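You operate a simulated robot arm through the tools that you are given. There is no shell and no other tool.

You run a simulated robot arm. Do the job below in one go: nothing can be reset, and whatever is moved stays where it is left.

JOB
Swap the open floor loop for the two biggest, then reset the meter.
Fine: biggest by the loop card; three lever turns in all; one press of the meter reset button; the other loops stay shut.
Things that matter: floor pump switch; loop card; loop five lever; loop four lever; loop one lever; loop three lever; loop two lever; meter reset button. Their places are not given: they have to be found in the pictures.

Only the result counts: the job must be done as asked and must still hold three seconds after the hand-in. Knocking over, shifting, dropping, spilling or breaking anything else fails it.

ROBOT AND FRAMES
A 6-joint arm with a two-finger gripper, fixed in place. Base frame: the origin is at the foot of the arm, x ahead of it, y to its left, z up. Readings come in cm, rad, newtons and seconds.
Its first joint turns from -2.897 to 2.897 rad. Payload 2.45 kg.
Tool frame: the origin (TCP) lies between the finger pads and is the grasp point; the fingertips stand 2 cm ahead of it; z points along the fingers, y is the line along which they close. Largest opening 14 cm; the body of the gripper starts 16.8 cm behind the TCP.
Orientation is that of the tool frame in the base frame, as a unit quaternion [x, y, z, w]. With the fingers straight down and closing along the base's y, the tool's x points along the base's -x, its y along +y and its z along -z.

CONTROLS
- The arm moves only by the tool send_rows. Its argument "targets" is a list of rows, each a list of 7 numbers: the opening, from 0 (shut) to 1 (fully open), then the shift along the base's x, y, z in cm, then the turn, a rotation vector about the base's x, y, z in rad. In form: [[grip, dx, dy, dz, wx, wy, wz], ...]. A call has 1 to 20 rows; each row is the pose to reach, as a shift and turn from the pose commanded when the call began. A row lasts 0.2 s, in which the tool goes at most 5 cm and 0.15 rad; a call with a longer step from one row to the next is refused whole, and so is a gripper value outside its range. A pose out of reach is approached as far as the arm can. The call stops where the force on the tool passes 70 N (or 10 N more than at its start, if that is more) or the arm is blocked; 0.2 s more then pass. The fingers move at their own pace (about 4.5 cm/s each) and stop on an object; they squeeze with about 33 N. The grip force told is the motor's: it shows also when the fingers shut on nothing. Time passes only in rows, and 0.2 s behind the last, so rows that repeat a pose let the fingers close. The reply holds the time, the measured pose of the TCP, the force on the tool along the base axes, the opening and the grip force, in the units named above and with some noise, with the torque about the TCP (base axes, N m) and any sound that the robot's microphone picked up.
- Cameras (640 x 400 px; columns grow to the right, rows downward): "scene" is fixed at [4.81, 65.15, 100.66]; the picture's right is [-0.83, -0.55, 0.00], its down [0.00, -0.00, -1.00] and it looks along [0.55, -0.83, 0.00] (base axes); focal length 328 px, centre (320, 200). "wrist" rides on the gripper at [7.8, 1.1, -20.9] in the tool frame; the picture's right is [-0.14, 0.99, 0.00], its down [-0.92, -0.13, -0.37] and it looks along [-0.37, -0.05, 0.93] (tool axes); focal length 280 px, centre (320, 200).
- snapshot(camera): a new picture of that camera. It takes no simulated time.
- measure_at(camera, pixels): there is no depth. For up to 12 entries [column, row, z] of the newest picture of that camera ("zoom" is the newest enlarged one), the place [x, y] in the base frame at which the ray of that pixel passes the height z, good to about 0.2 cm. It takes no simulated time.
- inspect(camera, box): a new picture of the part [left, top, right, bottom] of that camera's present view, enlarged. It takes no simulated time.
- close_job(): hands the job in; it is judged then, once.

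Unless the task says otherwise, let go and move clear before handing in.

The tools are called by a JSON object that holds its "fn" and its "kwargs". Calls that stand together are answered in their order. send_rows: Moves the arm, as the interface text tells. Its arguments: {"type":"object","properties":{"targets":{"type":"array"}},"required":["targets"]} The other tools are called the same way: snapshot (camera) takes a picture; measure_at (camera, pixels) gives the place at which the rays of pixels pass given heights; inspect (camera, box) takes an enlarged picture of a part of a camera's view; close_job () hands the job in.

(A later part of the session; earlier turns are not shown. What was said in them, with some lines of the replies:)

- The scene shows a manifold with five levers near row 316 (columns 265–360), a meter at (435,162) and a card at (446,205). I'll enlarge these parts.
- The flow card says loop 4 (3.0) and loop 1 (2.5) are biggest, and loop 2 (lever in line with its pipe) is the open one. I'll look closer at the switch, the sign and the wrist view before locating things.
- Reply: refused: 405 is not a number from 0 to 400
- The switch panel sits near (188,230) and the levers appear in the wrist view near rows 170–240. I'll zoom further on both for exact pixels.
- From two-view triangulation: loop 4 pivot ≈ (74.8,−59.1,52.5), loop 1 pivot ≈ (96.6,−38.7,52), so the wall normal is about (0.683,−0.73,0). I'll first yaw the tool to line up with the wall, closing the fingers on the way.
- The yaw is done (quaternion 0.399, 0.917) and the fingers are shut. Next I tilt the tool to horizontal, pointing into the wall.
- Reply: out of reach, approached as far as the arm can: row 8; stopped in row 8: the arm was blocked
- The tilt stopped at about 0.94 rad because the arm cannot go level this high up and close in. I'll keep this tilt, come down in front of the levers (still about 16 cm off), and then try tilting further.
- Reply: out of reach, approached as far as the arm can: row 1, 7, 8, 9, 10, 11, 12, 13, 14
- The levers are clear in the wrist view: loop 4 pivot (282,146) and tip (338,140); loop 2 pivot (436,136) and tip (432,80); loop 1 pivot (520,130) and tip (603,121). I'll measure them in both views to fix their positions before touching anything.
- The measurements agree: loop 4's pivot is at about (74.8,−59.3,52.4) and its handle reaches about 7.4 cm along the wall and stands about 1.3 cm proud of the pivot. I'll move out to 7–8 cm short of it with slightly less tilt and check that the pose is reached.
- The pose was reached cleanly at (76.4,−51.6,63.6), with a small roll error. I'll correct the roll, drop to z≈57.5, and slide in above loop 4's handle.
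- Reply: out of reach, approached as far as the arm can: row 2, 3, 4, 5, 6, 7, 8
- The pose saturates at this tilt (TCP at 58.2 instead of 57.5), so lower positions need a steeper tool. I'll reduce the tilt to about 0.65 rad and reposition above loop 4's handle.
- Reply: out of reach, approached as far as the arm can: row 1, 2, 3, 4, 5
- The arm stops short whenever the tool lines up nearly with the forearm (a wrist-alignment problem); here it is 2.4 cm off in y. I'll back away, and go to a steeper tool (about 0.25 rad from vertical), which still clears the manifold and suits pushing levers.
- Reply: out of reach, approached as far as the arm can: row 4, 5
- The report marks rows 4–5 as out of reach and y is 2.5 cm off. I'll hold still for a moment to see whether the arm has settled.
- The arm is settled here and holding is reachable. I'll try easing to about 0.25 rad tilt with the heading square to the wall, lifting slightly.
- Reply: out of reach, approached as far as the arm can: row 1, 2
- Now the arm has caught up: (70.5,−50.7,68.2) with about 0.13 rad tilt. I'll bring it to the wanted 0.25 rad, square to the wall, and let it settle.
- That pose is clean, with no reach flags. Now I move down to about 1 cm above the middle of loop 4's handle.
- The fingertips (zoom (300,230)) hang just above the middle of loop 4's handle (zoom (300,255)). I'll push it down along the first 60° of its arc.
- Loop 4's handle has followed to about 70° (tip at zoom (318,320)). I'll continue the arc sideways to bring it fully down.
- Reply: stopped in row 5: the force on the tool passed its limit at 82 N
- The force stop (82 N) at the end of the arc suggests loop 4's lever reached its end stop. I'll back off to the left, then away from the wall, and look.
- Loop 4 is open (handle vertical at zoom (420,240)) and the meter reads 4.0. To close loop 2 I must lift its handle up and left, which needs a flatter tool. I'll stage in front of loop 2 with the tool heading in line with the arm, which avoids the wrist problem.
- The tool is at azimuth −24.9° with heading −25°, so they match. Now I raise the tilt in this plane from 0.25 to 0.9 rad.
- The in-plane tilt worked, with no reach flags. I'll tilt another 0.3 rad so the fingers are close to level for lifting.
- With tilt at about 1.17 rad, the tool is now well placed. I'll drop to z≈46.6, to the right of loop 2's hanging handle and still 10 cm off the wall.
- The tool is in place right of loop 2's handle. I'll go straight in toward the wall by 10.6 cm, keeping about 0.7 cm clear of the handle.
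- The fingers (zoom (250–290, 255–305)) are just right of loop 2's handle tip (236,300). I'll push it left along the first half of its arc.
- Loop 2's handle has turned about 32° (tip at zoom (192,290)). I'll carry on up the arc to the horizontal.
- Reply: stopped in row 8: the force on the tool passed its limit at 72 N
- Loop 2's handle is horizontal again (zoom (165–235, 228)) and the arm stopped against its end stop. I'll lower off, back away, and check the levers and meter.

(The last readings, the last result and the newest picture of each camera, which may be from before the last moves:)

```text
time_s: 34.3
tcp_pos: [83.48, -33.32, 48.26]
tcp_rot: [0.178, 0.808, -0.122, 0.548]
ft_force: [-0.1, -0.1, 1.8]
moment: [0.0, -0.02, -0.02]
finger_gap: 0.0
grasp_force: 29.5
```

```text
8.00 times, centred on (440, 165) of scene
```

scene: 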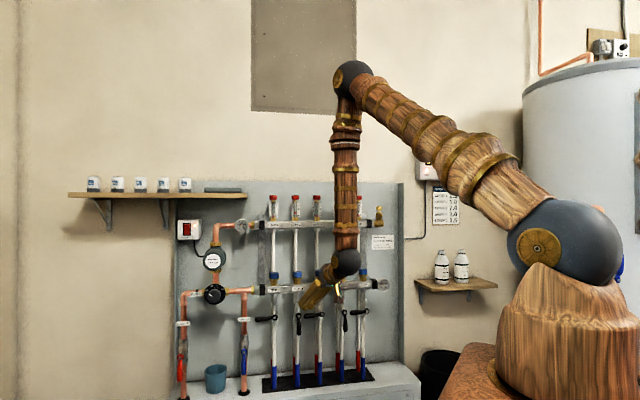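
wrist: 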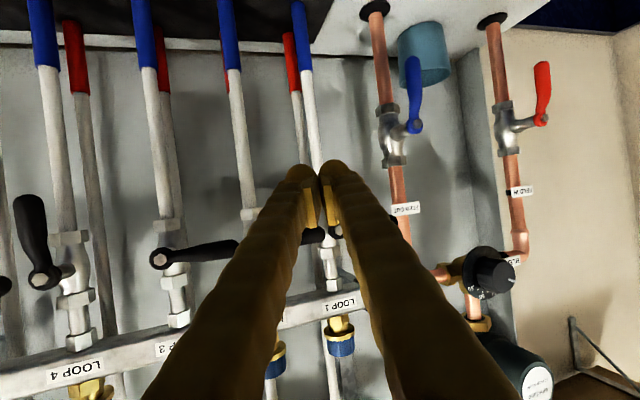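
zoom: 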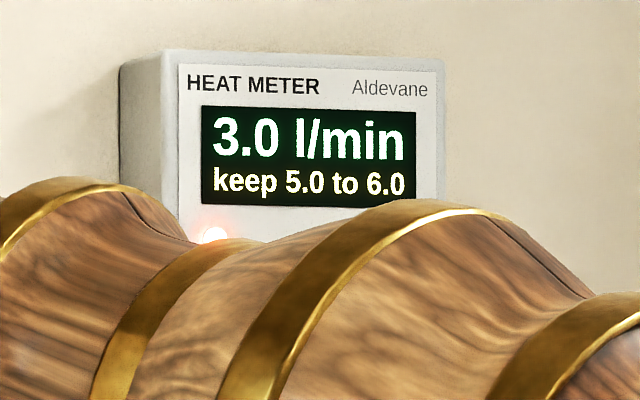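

Loop 2 is shut and the meter reads 3.0. Next is loop 1: I move in front of and above its handle, then slide in to just over it.

{"fn": "send_rows", "kwargs": {"targets": [[0, 2.2, 1.9, 2.2, 0, 0, 0], [0, 4.4, 3.8, 4.4, 0, 0, 0], [0, 6.7, 5.7, 6.6, 0, 0, 0], [0, 8.95, 7.54, 8.74, 0, 0, 0], [0, 10.7, 5.6, 8.74, 0, 0, 0], [0, 12.5, 3.7, 8.74, 0, 0, 0], [0, 14.4, 1.7, 8.74, 0, 0, 0], [0, 16.2, -0.2, 8.74, 0, 0, 0], [0, 16.2, -0.2, 8.74, 0, 0, 0]]}}

{"fn": "snapshot", "kwargs": {"camera": "wrist"}}

{"fn": "inspect", "kwargs": {"camera": "scene", "box": [220, 260, 380, 360]}}

```text
time_s: 36.3
tcp_pos: [99.64, -33.42, 56.81]
tcp_rot: [0.179, 0.808, -0.122, 0.548]
ft_force: [0.5, -0.2, -0.3]
moment: [-0.01, 0.03, 0.04]
finger_gap: 0.01
grasp_force: 29.5
```

```text
taken
```

wrist: 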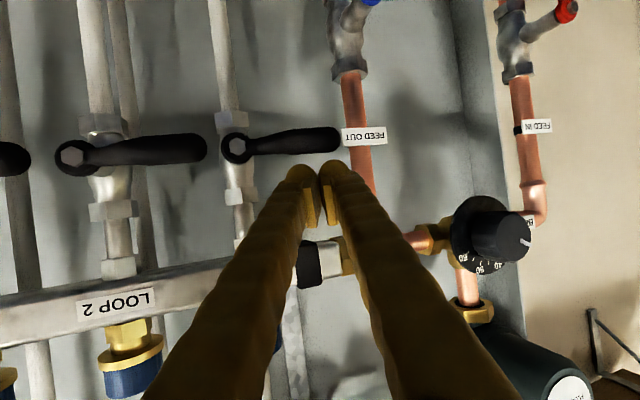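

```text
4.00 times, centred on (300, 310) of scene
```

zoom: 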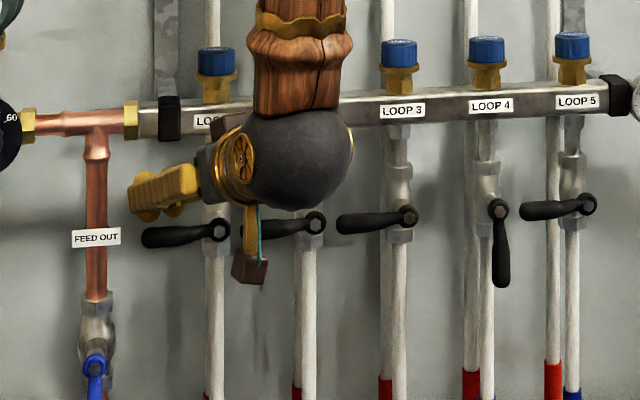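

The fingers sit above loop 1's handle (zoom (142–218, 235)), clear of the FEED OUT tag. I'll push the handle down through the first 60° of its arc, keeping the fingers away from the tag.

{"fn": "send_rows", "kwargs": {"targets": [[0, -0.29, -0.27, -0.8, 0, 0, 0], [0, -0.44, -0.41, -1.6, 0, 0, 0], [0, 0, 0, -2.55, 0, 0, 0], [0, 0.18, 0.17, -3.15, 0, 0, 0], [0, 0.36, 0.34, -3.73, 0, 0, 0], [0, 0.42, 0.39, -4.5, 0, 0, 0], [0, 0.42, 0.39, -5.3, 0, 0, 0], [0, 0.26, 0.24, -6.1, 0, 0, 0], [0, 0.07, 0.07, -6.86, 0, 0, 0]]}}

{"fn": "snapshot", "kwargs": {"camera": "wrist"}}

{"fn": "inspect", "kwargs": {"camera": "scene", "box": [220, 260, 380, 360]}}

```text
time_s: 38.3
tcp_pos: [99.69, -33.39, 50.07]
tcp_rot: [0.179, 0.808, -0.122, 0.548]
ft_force: [0.4, -0.4, -0.8]
moment: [0.01, 0.02, 0.02]
finger_gap: 0.01
grasp_force: 29.0
```

```text
taken
```

wrist: 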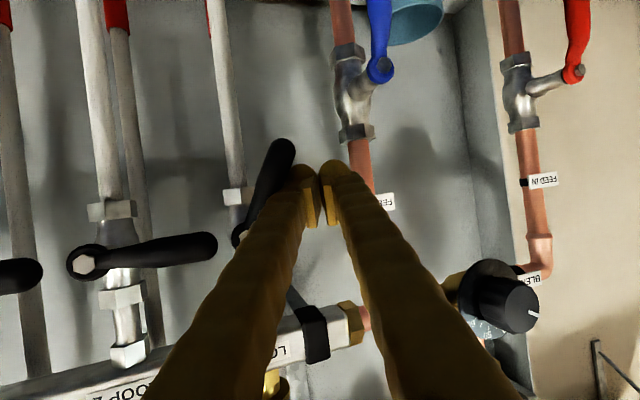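

```text
4.00 times, centred on (300, 310) of scene
```

zoom: 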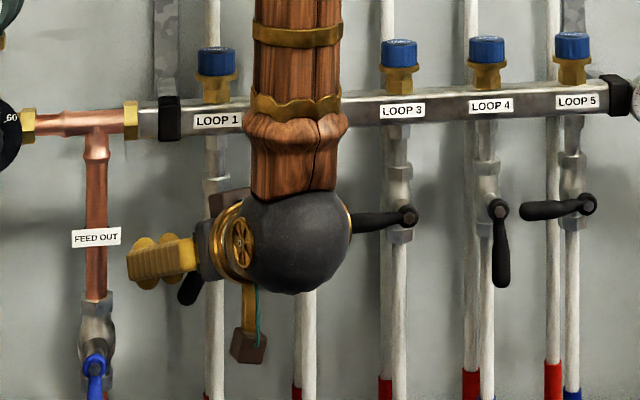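

Loop 1's handle is about 60° down. I'll finish the arc, pressing sideways to the end stop.

{"fn": "send_rows", "kwargs": {"targets": [[0, -0.3, -0.28, -0.75, 0, 0, 0], [0, -0.64, -0.59, -1.47, 0, 0, 0], [0, -1.1, -1.02, -2.0, 0, 0, 0], [0, -1.58, -1.48, -2.47, 0, 0, 0], [0, -1.95, -1.82, -2.6, 0, 0, 0], [0, -2.25, -2.1, -2.6, 0, 0, 0], [0, -2.5, -2.34, -2.6, 0, 0, 0]]}}

{"fn": "snapshot", "kwargs": {"camera": "wrist"}}

{"fn": "inspect", "kwargs": {"camera": "scene", "box": [220, 260, 380, 360]}}

```text
time_s: 39.6
tcp_pos: [98.13, -34.7, 47.86]
tcp_rot: [0.174, 0.807, -0.119, 0.551]
ft_force: [4.2, 9.0, -0.3]
moment: [-0.03, 0.02, -0.14]
finger_gap: 0.0
grasp_force: 28.9
stopped in row 6: the force on the tool passed its limit at 79 N (the readings are from after the stop); the commanded pose is now the measured one
```

```text
taken
```

wrist: 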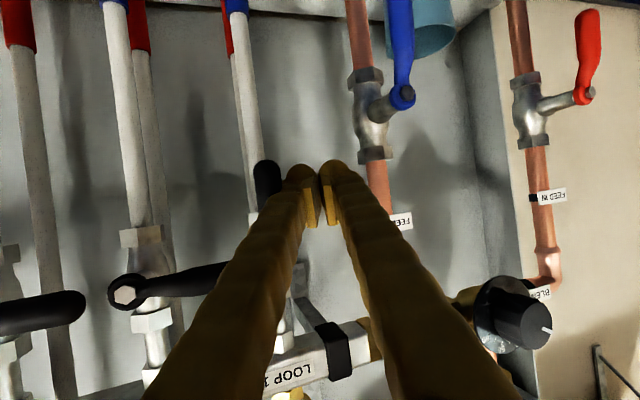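

```text
4.00 times, centred on (300, 310) of scene
```

zoom: 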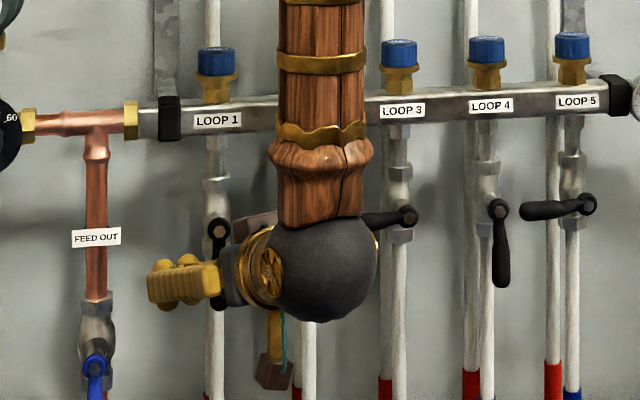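

The force stop (79 N) came with loop 1's handle vertical. I'll ease off left, back away from the wall, and check the whole board and meter.

{"fn": "send_rows", "kwargs": {"targets": [[0, 0.6, 0.55, 0, 0, 0, 0], [0, 1.0, 0.92, 0, 0, 0, 0], [0, -0.5, 2.5, 0, 0, 0, 0], [0, -2.9, 5.1, 0, 0, 0, 0], [0, -5.3, 7.7, 0, 0, 0, 0], [0, -7.8, 10.3, 0, 0, 0, 0], [0, -10, 12.6, 0, 0, 0, 0], [0, -10, 12.6, 0, 0, 0, 0]]}}

{"fn": "snapshot", "kwargs": {"camera": "scene"}}

{"fn": "inspect", "kwargs": {"camera": "scene", "box": [240, 260, 400, 360]}}

{"fn": "inspect", "kwargs": {"camera": "scene", "box": [400, 140, 480, 190]}}

```text
time_s: 41.4
tcp_pos: [88.09, -22.16, 47.59]
tcp_rot: [0.174, 0.808, -0.119, 0.55]
ft_force: [0.2, -0.3, -0.7]
moment: [0.02, 0.01, -0.03]
finger_gap: 0.03
grasp_force: 29.3
```

```text
taken
```

scene: 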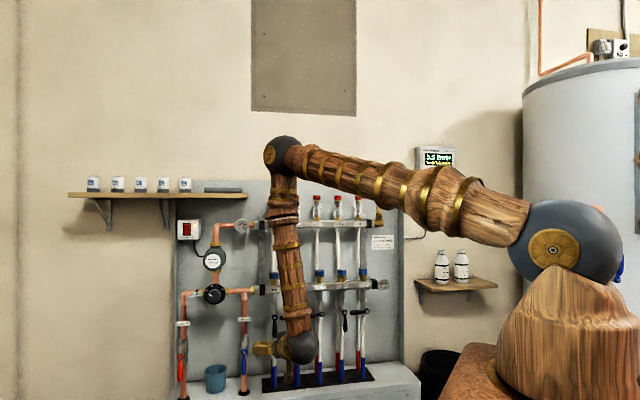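

```text
4.00 times, centred on (320, 310) of scene
```

zoom: 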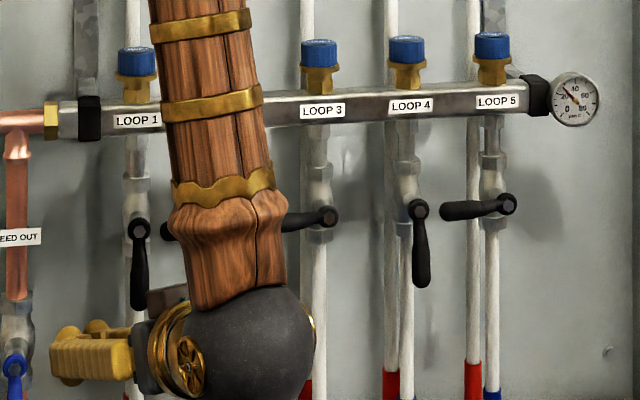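

```text
8.00 times, centred on (440, 165) of scene
```

zoom: 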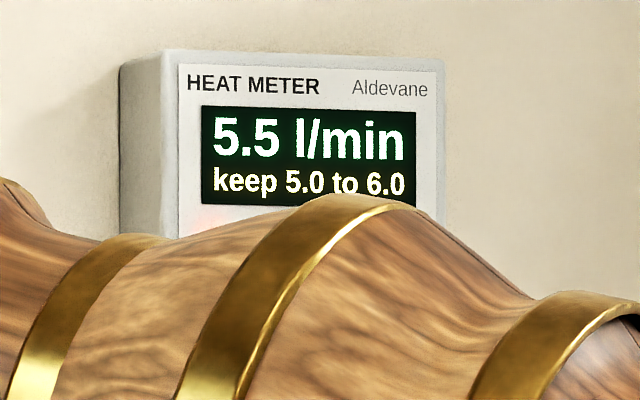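

Loops 1 and 4 are open, 2, 3 and 5 are shut, and the meter reads 5.5 l/min. Now for the reset button: I raise the arm in front of the board while levelling the tool.

{"fn": "send_rows", "kwargs": {"targets": [[0, -1.2, -2.15, 3.9, -0.012, -0.026, 0], [0, -2.4, -4.3, 7.8, -0.024, -0.052, 0], [0, -3.6, -6.45, 11.7, -0.036, -0.078, 0], [0, -4.8, -8.6, 15.6, -0.048, -0.104, 0], [0, -6.0, -10.8, 19.6, -0.06, -0.13, 0], [0, -7.2, -12.9, 23.5, -0.072, -0.156, 0], [0, -8.34, -15.04, 27.4, -0.083, -0.182, 0], [0, -8.34, -15.04, 27.4, -0.083, -0.182, 0]]}}

```text
time_s: 43.2
tcp_pos: [79.82, -37.03, 75.16]
tcp_rot: [0.161, 0.748, -0.136, 0.629]
ft_force: [0.2, -0.2, 0.2]
moment: [-0.01, -0.02, -0.02]
finger_gap: 0.0
grasp_force: 29.9
```

That was reached cleanly with the tool nearly level (tilt about 1.4 rad). Next I swing right and up toward the meter, with the heading following the arm.

{"fn": "send_rows", "kwargs": {"targets": [[0, -2.85, -2.7, 2.36, 0, 0, -0.046], [0, -5.7, -5.4, 4.7, 0, 0, -0.092], [0, -8.5, -8.1, 7.1, 0, 0, -0.138], [0, -11.4, -10.8, 9.4, 0, 0, -0.185], [0, -14.2, -13.5, 11.8, 0, 0, -0.231], [0, -17.1, -16.2, 14.1, 0, 0, -0.277], [0, -19.9, -18.9, 16.5, 0, 0, -0.323], [0, -22.8, -21.6, 18.9, 0, 0, -0.369], [0, -25.6, -24.3, 21.2, 0, 0, -0.415], [0, -28.5, -27.0, 23.6, 0, 0, -0.461], [0, -31.3, -29.7, 25.9, 0, 0, -0.508], [0, -34.2, -32.4, 28.3, 0, 0, -0.554], [0, -37.0, -35.1, 30.6, 0, 0, -0.6], [0, -39.85, -37.85, 33.0, 0, 0, -0.646], [0, -39.85, -37.85, 33.0, 0, 0, -0.646]]}}

{"fn": "snapshot", "kwargs": {"camera": "wrist"}}

{"fn": "snapshot", "kwargs": {"camera": "scene"}}

```text
time_s: 46.4
tcp_pos: [39.99, -74.91, 108.08]
tcp_rot: [0.391, 0.659, -0.328, 0.553]
ft_force: [0.4, 0.1, -0.2]
moment: [0.01, 0.02, 0.04]
finger_gap: 0.0
grasp_force: 29.7
```

```text
taken
```

wrist: 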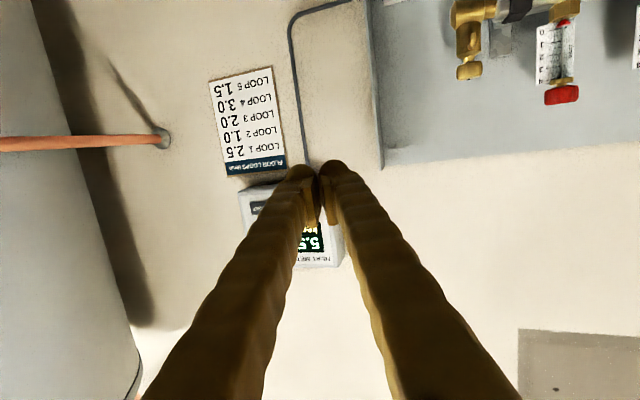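

```text
taken
```

scene: 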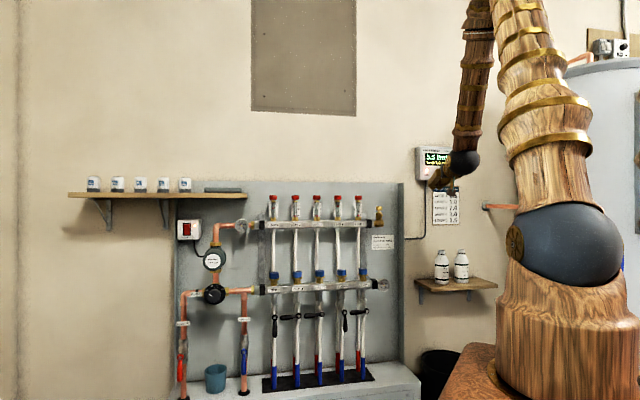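

The meter is in the wrist view with the reset button at about (258,207). I'll enlarge it and measure its position.

{"fn": "inspect", "kwargs": {"camera": "wrist", "box": [210, 160, 370, 280]}}

{"fn": "measure_at", "kwargs": {"camera": "wrist", "pixels": [[258, 207, 112], [258, 207, 115], [258, 207, 118]]}}

{"fn": "measure_at", "kwargs": {"camera": "scene", "pixels": [[447, 172.75, 113], [447, 172.75, 114], [447, 172.75, 115], [447, 172.75, 116]]}}

```text
3.33 times, centred on (290, 220) of wrist
```

zoom: 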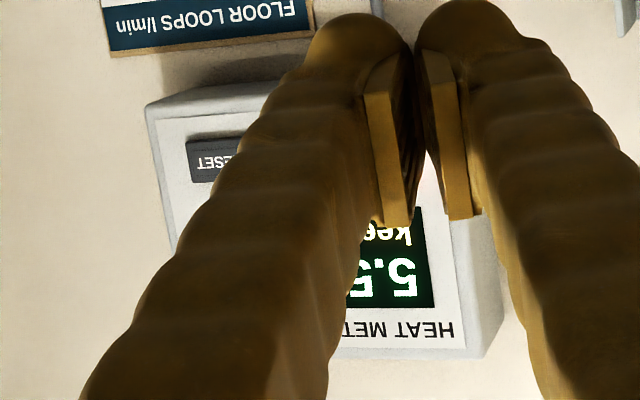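

```text
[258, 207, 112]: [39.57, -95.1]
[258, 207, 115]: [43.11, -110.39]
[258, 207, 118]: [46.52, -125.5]
```

```text
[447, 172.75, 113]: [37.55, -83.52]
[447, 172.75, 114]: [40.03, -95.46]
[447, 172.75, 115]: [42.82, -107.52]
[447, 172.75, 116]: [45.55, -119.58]
```

The two rays cross near (43.8,−112.5,115), but the depth is weak. I'll check where the tank's edge (wrist (95,220)) lies before moving right for a better view.

{"fn": "measure_at", "kwargs": {"camera": "wrist", "pixels": [[95, 220, 112], [95, 220, 118], [122, 310, 115], [122, 310, 125], [165, 140, 110], [165, 140, 109], [222, 80, 105], [222, 80, 100]]}}

{"fn": "measure_at", "kwargs": {"camera": "scene", "pixels": [[484, 206, 98], [484, 206, 97], [433, 187, 104], [433, 187, 105], [523, 100, 120], [523, 100, 130]]}}

{"fn": "inspect", "kwargs": {"camera": "scene", "box": [410, 140, 530, 240]}}

```text
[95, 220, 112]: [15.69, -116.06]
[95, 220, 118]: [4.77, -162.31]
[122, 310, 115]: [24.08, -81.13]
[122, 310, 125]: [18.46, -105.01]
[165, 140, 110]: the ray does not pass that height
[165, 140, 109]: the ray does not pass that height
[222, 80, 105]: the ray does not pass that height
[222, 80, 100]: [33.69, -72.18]
```

```text
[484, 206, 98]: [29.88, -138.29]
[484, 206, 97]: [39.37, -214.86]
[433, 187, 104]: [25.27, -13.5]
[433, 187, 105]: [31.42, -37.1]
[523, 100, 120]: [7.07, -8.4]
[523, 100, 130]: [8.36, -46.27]
```

```text
4.00 times, centred on (470, 190) of scene
```

zoom: 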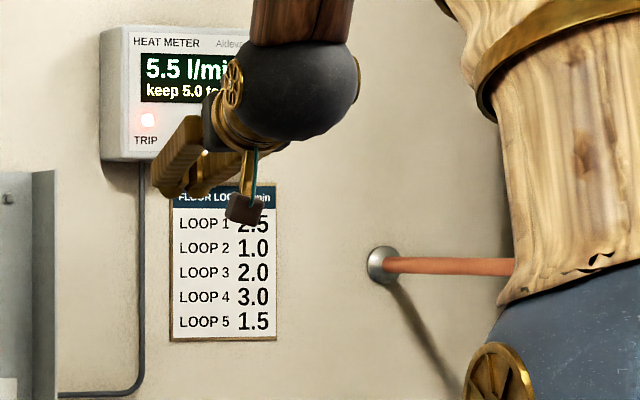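

The tank edge stays near x≈10, so there is room. I'll move closer to the meter (about 18 cm short) for a second viewpoint.

{"fn": "send_rows", "kwargs": {"targets": [[0, -1.3, -3.9, 1.6, 0, 0, -0.016], [0, -2.6, -7.8, 3.2, 0, 0, -0.032], [0, -3.9, -11.8, 4.8, 0, 0, -0.048], [0, -5.2, -15.7, 6.4, 0, 0, -0.064], [0, -6.4, -19.6, 8, 0, 0, -0.08], [0, -6.4, -19.6, 8, 0, 0, -0.08]]}}

{"fn": "snapshot", "kwargs": {"camera": "wrist"}}

{"fn": "inspect", "kwargs": {"camera": "scene", "box": [410, 140, 530, 240]}}

```text
time_s: 47.8
tcp_pos: [33.58, -94.57, 116.26]
tcp_rot: [0.417, 0.642, -0.351, 0.54]
ft_force: [0.3, 0.4, 0.0]
moment: [0.02, -0.02, 0.02]
finger_gap: 0.0
grasp_force: 29.5
```

```text
taken
```

wrist: 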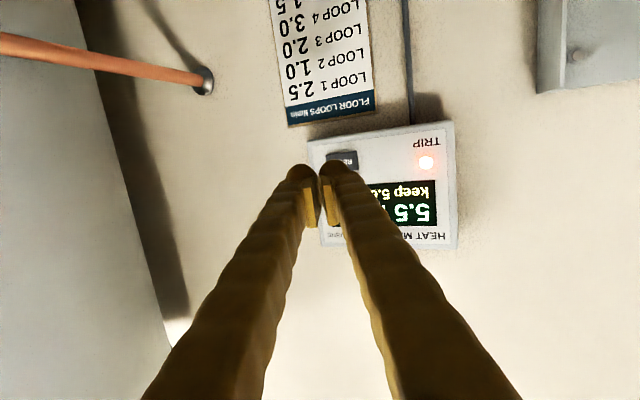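

```text
4.00 times, centred on (470, 190) of scene
```

zoom: 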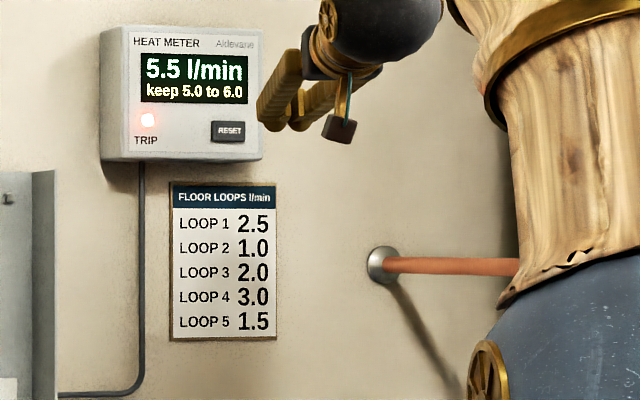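

Both the TRIP light (wrist (427,162)) and the reset button (about (342,160)) are visible now. I'll enlarge and measure.

{"fn": "inspect", "kwargs": {"camera": "wrist", "box": [290, 110, 470, 260]}}

{"fn": "measure_at", "kwargs": {"camera": "wrist", "pixels": [[342, 160, 114], [342, 160, 117], [427, 162, 114], [427, 162, 117], [312, 141, 114], [312, 141, 112], [453, 122, 112], [453, 122, 111], [205, 80, 105], [205, 80, 100]]}}

{"fn": "measure_at", "kwargs": {"camera": "scene", "pixels": [[427, 170, 114], [427, 170, 116], [448.25, 172.75, 114], [448.25, 172.75, 116], [455, 179.5, 112], [455, 179.5, 114], [420.5, 179, 112], [420.5, 179, 114], [486, 206, 98.5], [486, 206, 98]]}}

```text
2.67 times, centred on (380, 185) of wrist
```

zoom: 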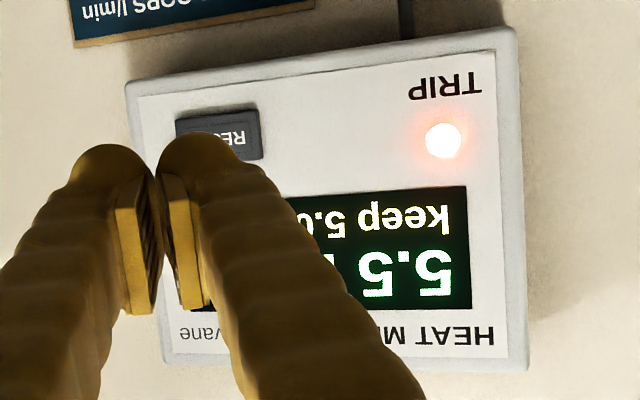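

```text
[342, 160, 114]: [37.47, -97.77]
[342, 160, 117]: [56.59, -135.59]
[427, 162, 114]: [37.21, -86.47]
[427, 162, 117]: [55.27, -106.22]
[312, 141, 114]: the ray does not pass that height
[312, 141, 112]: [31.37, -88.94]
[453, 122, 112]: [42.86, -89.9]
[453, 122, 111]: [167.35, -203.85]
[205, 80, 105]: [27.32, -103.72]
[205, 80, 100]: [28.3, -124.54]
```

```text
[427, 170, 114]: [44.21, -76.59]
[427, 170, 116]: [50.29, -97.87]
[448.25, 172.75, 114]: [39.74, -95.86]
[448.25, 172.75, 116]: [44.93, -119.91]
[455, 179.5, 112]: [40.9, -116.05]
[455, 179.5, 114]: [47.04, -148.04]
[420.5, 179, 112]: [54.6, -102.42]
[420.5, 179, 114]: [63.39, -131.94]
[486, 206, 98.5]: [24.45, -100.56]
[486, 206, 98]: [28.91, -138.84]
```

Triangulation puts the button at about (42.1,−107.0,114.9), on the meter face near wall depth 107–108. I'll turn the tool more square to the wall and stage about 5 cm short of it.

{"fn": "send_rows", "kwargs": {"targets": [[0, 0, 0, -0.5, 0, 0, 0.05], [0, 0.5, -1, -1.0, 0, 0, 0.1], [0, 1.2, -2.5, -1.5, 0, 0, 0.15], [0, 2.2, -4.5, -2.06, 0, 0, 0.2], [0, 3.0, -6.2, -2.06, 0, 0, 0.2], [0, 3.62, -7.53, -2.06, 0, 0, 0.2], [0, 3.62, -7.53, -2.06, 0, 0, 0.2]]}}

{"fn": "snapshot", "kwargs": {"camera": "wrist"}}

{"fn": "inspect", "kwargs": {"camera": "scene", "box": [400, 140, 480, 190]}}

```text
time_s: 49.4
tcp_pos: [37.18, -102.2, 114.12]
tcp_rot: [0.35, 0.681, -0.295, 0.572]
ft_force: [-0.5, -0.3, -0.1]
moment: [0.0, 0.01, -0.02]
finger_gap: 0.03
grasp_force: 29.4
```

```text
taken
```

wrist: 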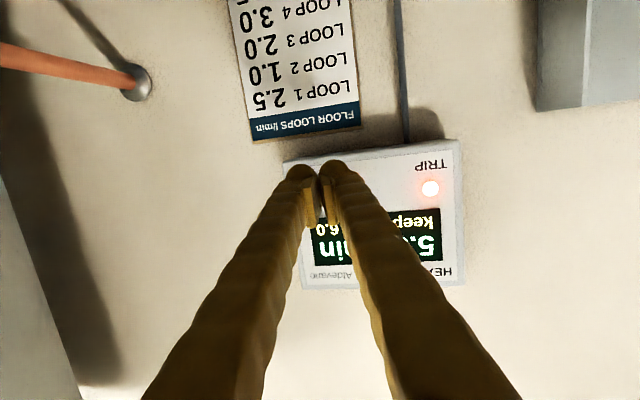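

```text
8.00 times, centred on (440, 165) of scene
```

zoom: 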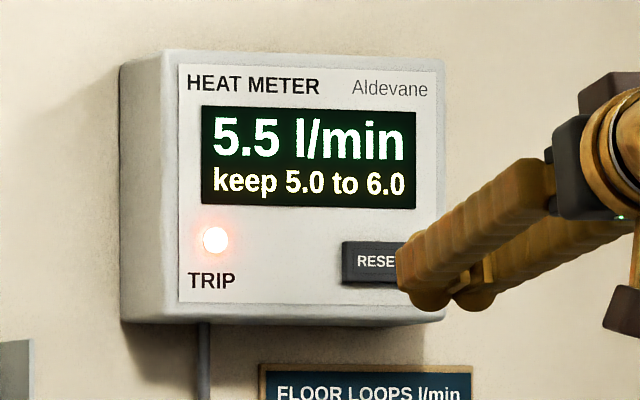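

The fingertips line up with the RESET button in the scene view (zoom tip around (430,270), button (342–432, 242–285)). I'll advance 4 cm straight toward the wall, slowly.

{"fn": "send_rows", "kwargs": {"targets": [[0, 0.34, -0.37, 0, 0, 0, 0], [0, 0.68, -0.73, 0, 0, 0, 0], [0, 1.02, -1.1, 0, 0, 0, 0], [0, 1.37, -1.46, 0, 0, 0, 0], [0, 1.71, -1.83, 0, 0, 0, 0], [0, 2.05, -2.19, 0, 0, 0, 0], [0, 2.39, -2.56, 0, 0, 0, 0], [0, 2.73, -2.92, 0, 0, 0, 0]]}}

{"fn": "inspect", "kwargs": {"camera": "scene", "box": [400, 140, 480, 190]}}

{"fn": "inspect", "kwargs": {"camera": "wrist", "box": [240, 110, 480, 260]}}

```text
time_s: 51.2
tcp_pos: [39.91, -105.12, 114.03]
tcp_rot: [0.351, 0.68, -0.295, 0.572]
ft_force: [-0.5, -1.3, 0.7]
moment: [0.01, -0.02, 0.01]
finger_gap: 0.0
grasp_force: 29.3
```

```text
8.00 times, centred on (440, 165) of scene
```

zoom: 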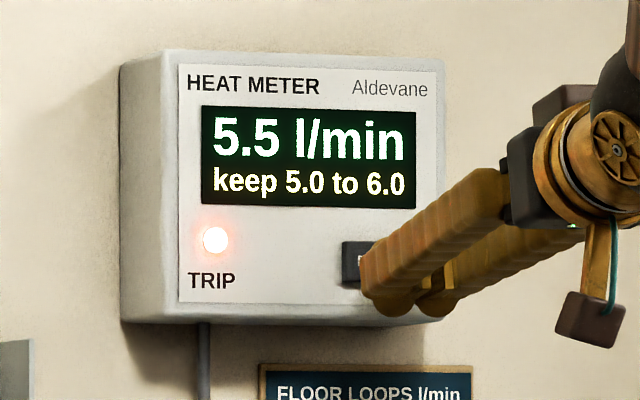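

```text
2.67 times, centred on (360, 185) of wrist
```

zoom: 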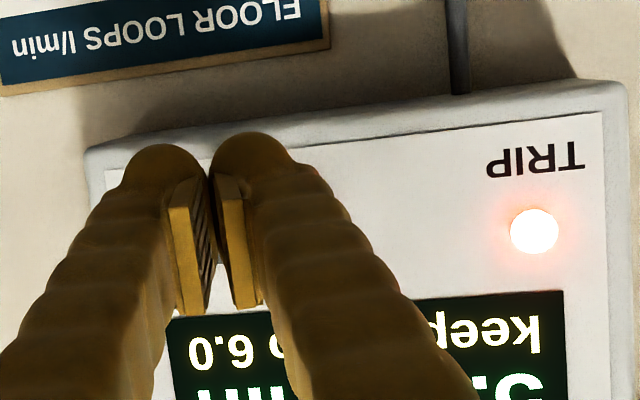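

There's no contact yet and the TRIP light is still on; the tip looks about 0.5–1 cm low. I'll raise it 0.5 cm and creep forward.

{"fn": "send_rows", "kwargs": {"targets": [[0, 0, 0, 0.5, 0, 0, 0], [0, 0.17, -0.18, 0.6, 0, 0, 0], [0, 0.34, -0.37, 0.6, 0, 0, 0], [0, 0.51, -0.55, 0.6, 0, 0, 0], [0, 0.68, -0.73, 0.6, 0, 0, 0], [0, 0.85, -0.91, 0.6, 0, 0, 0], [0, 1.02, -1.1, 0.6, 0, 0, 0]]}}

{"fn": "inspect", "kwargs": {"camera": "scene", "box": [400, 140, 480, 190]}}

```text
time_s: 52.8
tcp_pos: [41.04, -106.09, 114.57]
tcp_rot: [0.35, 0.681, -0.294, 0.572]
ft_force: [0.6, -0.3, 1.1]
moment: [0.02, 0.05, -0.01]
finger_gap: 0.01
grasp_force: 29.3
```

```text
8.00 times, centred on (440, 165) of scene
```

zoom: 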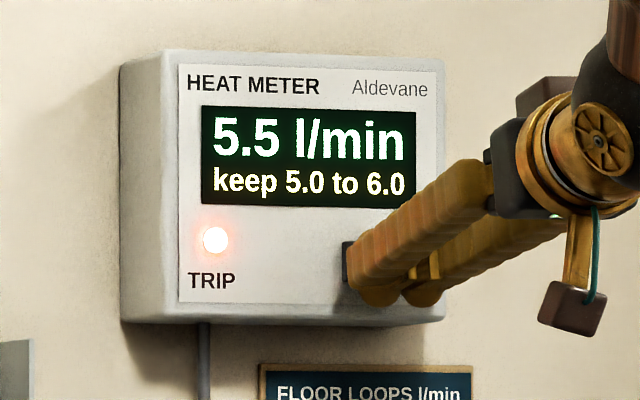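

Still no contact at tool depth 105.5, with the light on. I'll continue creeping forward, easing 0.4 cm right to stay centred.

{"fn": "send_rows", "kwargs": {"targets": [[0, -0.12, -0.32, 0, 0, 0, 0], [0, -0.09, -0.6, 0, 0, 0, 0], [0, 0.05, -0.75, 0, 0, 0, 0], [0, 0.22, -0.93, 0, 0, 0, 0], [0, 0.39, -1.11, 0, 0, 0, 0], [0, 0.56, -1.29, 0, 0, 0, 0]]}}

{"fn": "inspect", "kwargs": {"camera": "scene", "box": [400, 140, 480, 190]}}

```text
time_s: 54.2
tcp_pos: [41.49, -107.5, 114.57]
tcp_rot: [0.351, 0.68, -0.295, 0.572]
ft_force: [0.6, 0.1, -0.2]
moment: [0.02, 0.01, -0.01]
finger_gap: 0.0
grasp_force: 30.0
```

```text
8.00 times, centred on (440, 165) of scene
```

zoom: 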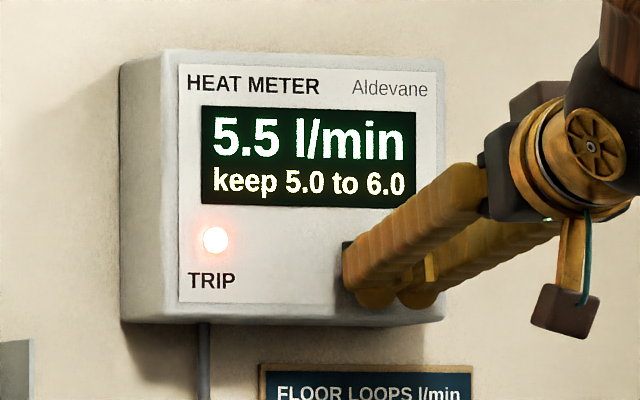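

There's still no contact, and the tip now overlaps the button in the picture (342–445). I'll advance along the camera's line of sight so that this overlap stays true at contact.

{"fn": "send_rows", "kwargs": {"targets": [[0, 0.06, -0.24, 0, 0, 0, 0], [0, 0.12, -0.48, 0, 0, 0, 0], [0, 0.18, -0.72, 0, 0, 0, 0], [0, 0.24, -0.96, 0, 0, 0, 0], [0, 0.3, -1.2, 0, 0, 0, 0]]}}

{"fn": "inspect", "kwargs": {"camera": "scene", "box": [400, 140, 480, 190]}}

{"fn": "snapshot", "kwargs": {"camera": "wrist"}}

```text
time_s: 55.4
tcp_pos: [41.88, -108.61, 114.6]
tcp_rot: [0.35, 0.68, -0.295, 0.572]
ft_force: [-4.1, 8.4, -1.3]
moment: [-0.1, -0.02, 0.14]
finger_gap: 0.02
grasp_force: 29.8
heard: click
```

```text
8.00 times, centred on (440, 165) of scene
```

zoom: 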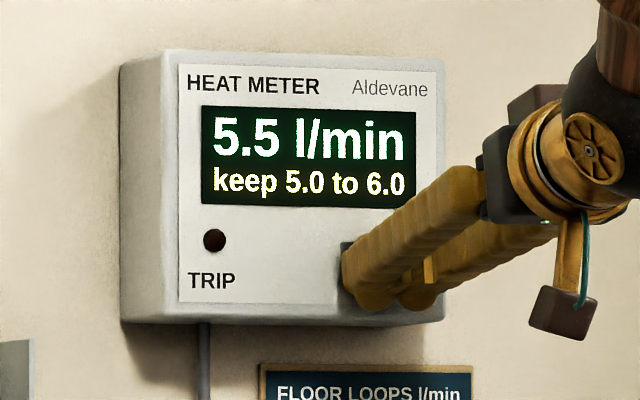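

```text
taken
```

wrist: 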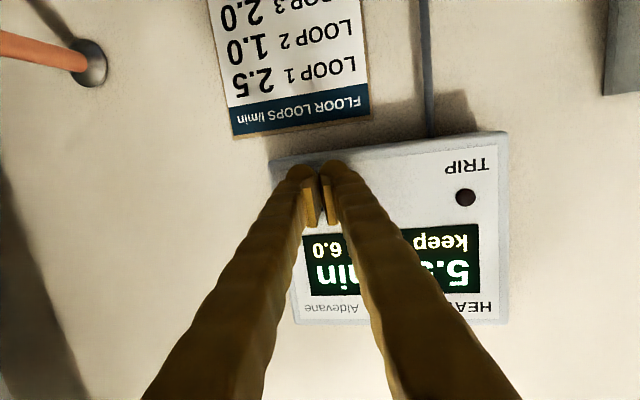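

A click was heard and the TRIP light is off with 5.5 l/min showing, so the one press is done. I'll retreat straight back, well clear.

{"fn": "send_rows", "kwargs": {"targets": [[0, -0.7, 0.75, 0, 0, 0, 0], [0, -2.0, 2.2, 0, 0, 0, 0], [0, -4.0, 4.4, 0, 0, 0, 0], [0, -6.5, 7.5, 0, 0, 0, 0], [0, -8.0, 11.5, 0, 0, 0, 0], [0, -8.0, 15.5, 0, 0, 0, 0], [0, -8.0, 18.5, 0, 0, 0, 0], [0, -8.0, 18.5, 0, 0, 0, 0]]}}

{"fn": "snapshot", "kwargs": {"camera": "scene"}}

{"fn": "inspect", "kwargs": {"camera": "scene", "box": [240, 260, 400, 360]}}

{"fn": "inspect", "kwargs": {"camera": "scene", "box": [400, 140, 480, 190]}}

```text
time_s: 57.2
tcp_pos: [33.77, -90.34, 114.75]
tcp_rot: [0.35, 0.681, -0.295, 0.572]
ft_force: [0.1, 0.1, 0.1]
moment: [0.0, -0.02, 0.0]
finger_gap: 0.01
grasp_force: 28.8
```

```text
taken
```

scene: 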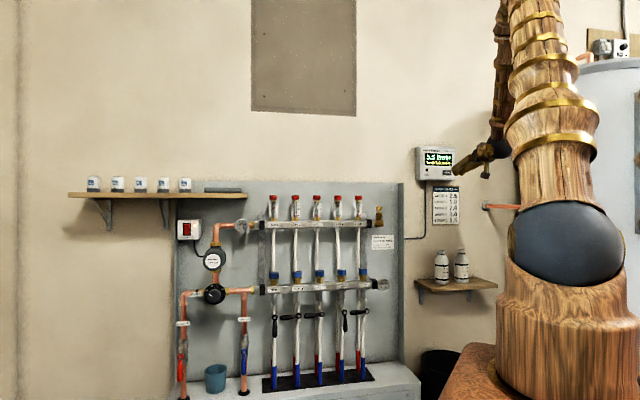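

```text
4.00 times, centred on (320, 310) of scene
```

zoom: 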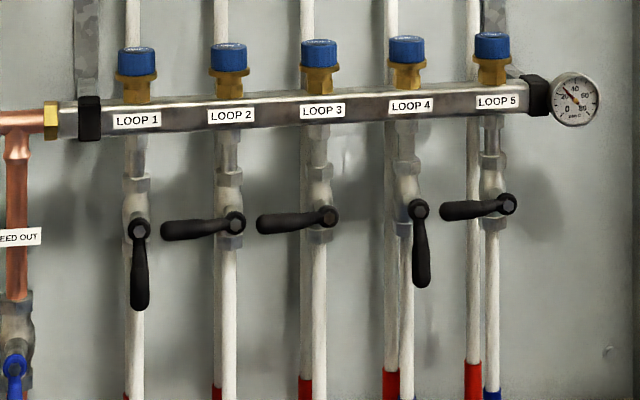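

```text
8.00 times, centred on (440, 165) of scene
```

zoom: 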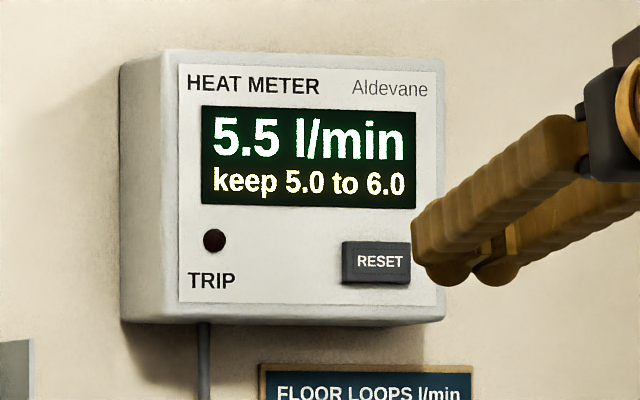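

Loops 1 and 4 are open (handles vertical at zoom (138,265) and (420,245)), and 2, 3 and 5 are shut. The meter shows 5.5 l/min with TRIP off, and the arm is clear, so I'm handing in.

{"fn": "close_job", "kwargs": {}}

```text
The job is handed in.
```

The loop swap is done and the meter is reset. I opened loops 4 and 1, the two biggest on the card at 3.0 and 2.5 l/min, and shut loop 2, which had been the open one.

- **Levers:** it took three turns: loop 4 open, loop 2 shut, then loop 1 open. In that order the pump always had an open loop and the flow never went over 6.0 l/min. Loops 3 and 5 stayed shut.
- **Meter:** it read 5.5 l/min before the reset, inside its 5.0 to 6.0 range. I pressed the button once and heard one click. The TRIP light went out and was still off after I moved away.
- **Everything else:** I left the floor pump switch alone. In the last pictures nothing else looked moved, and the arm was clear of the wall.

The job is handed in; the reply gave no verdict.
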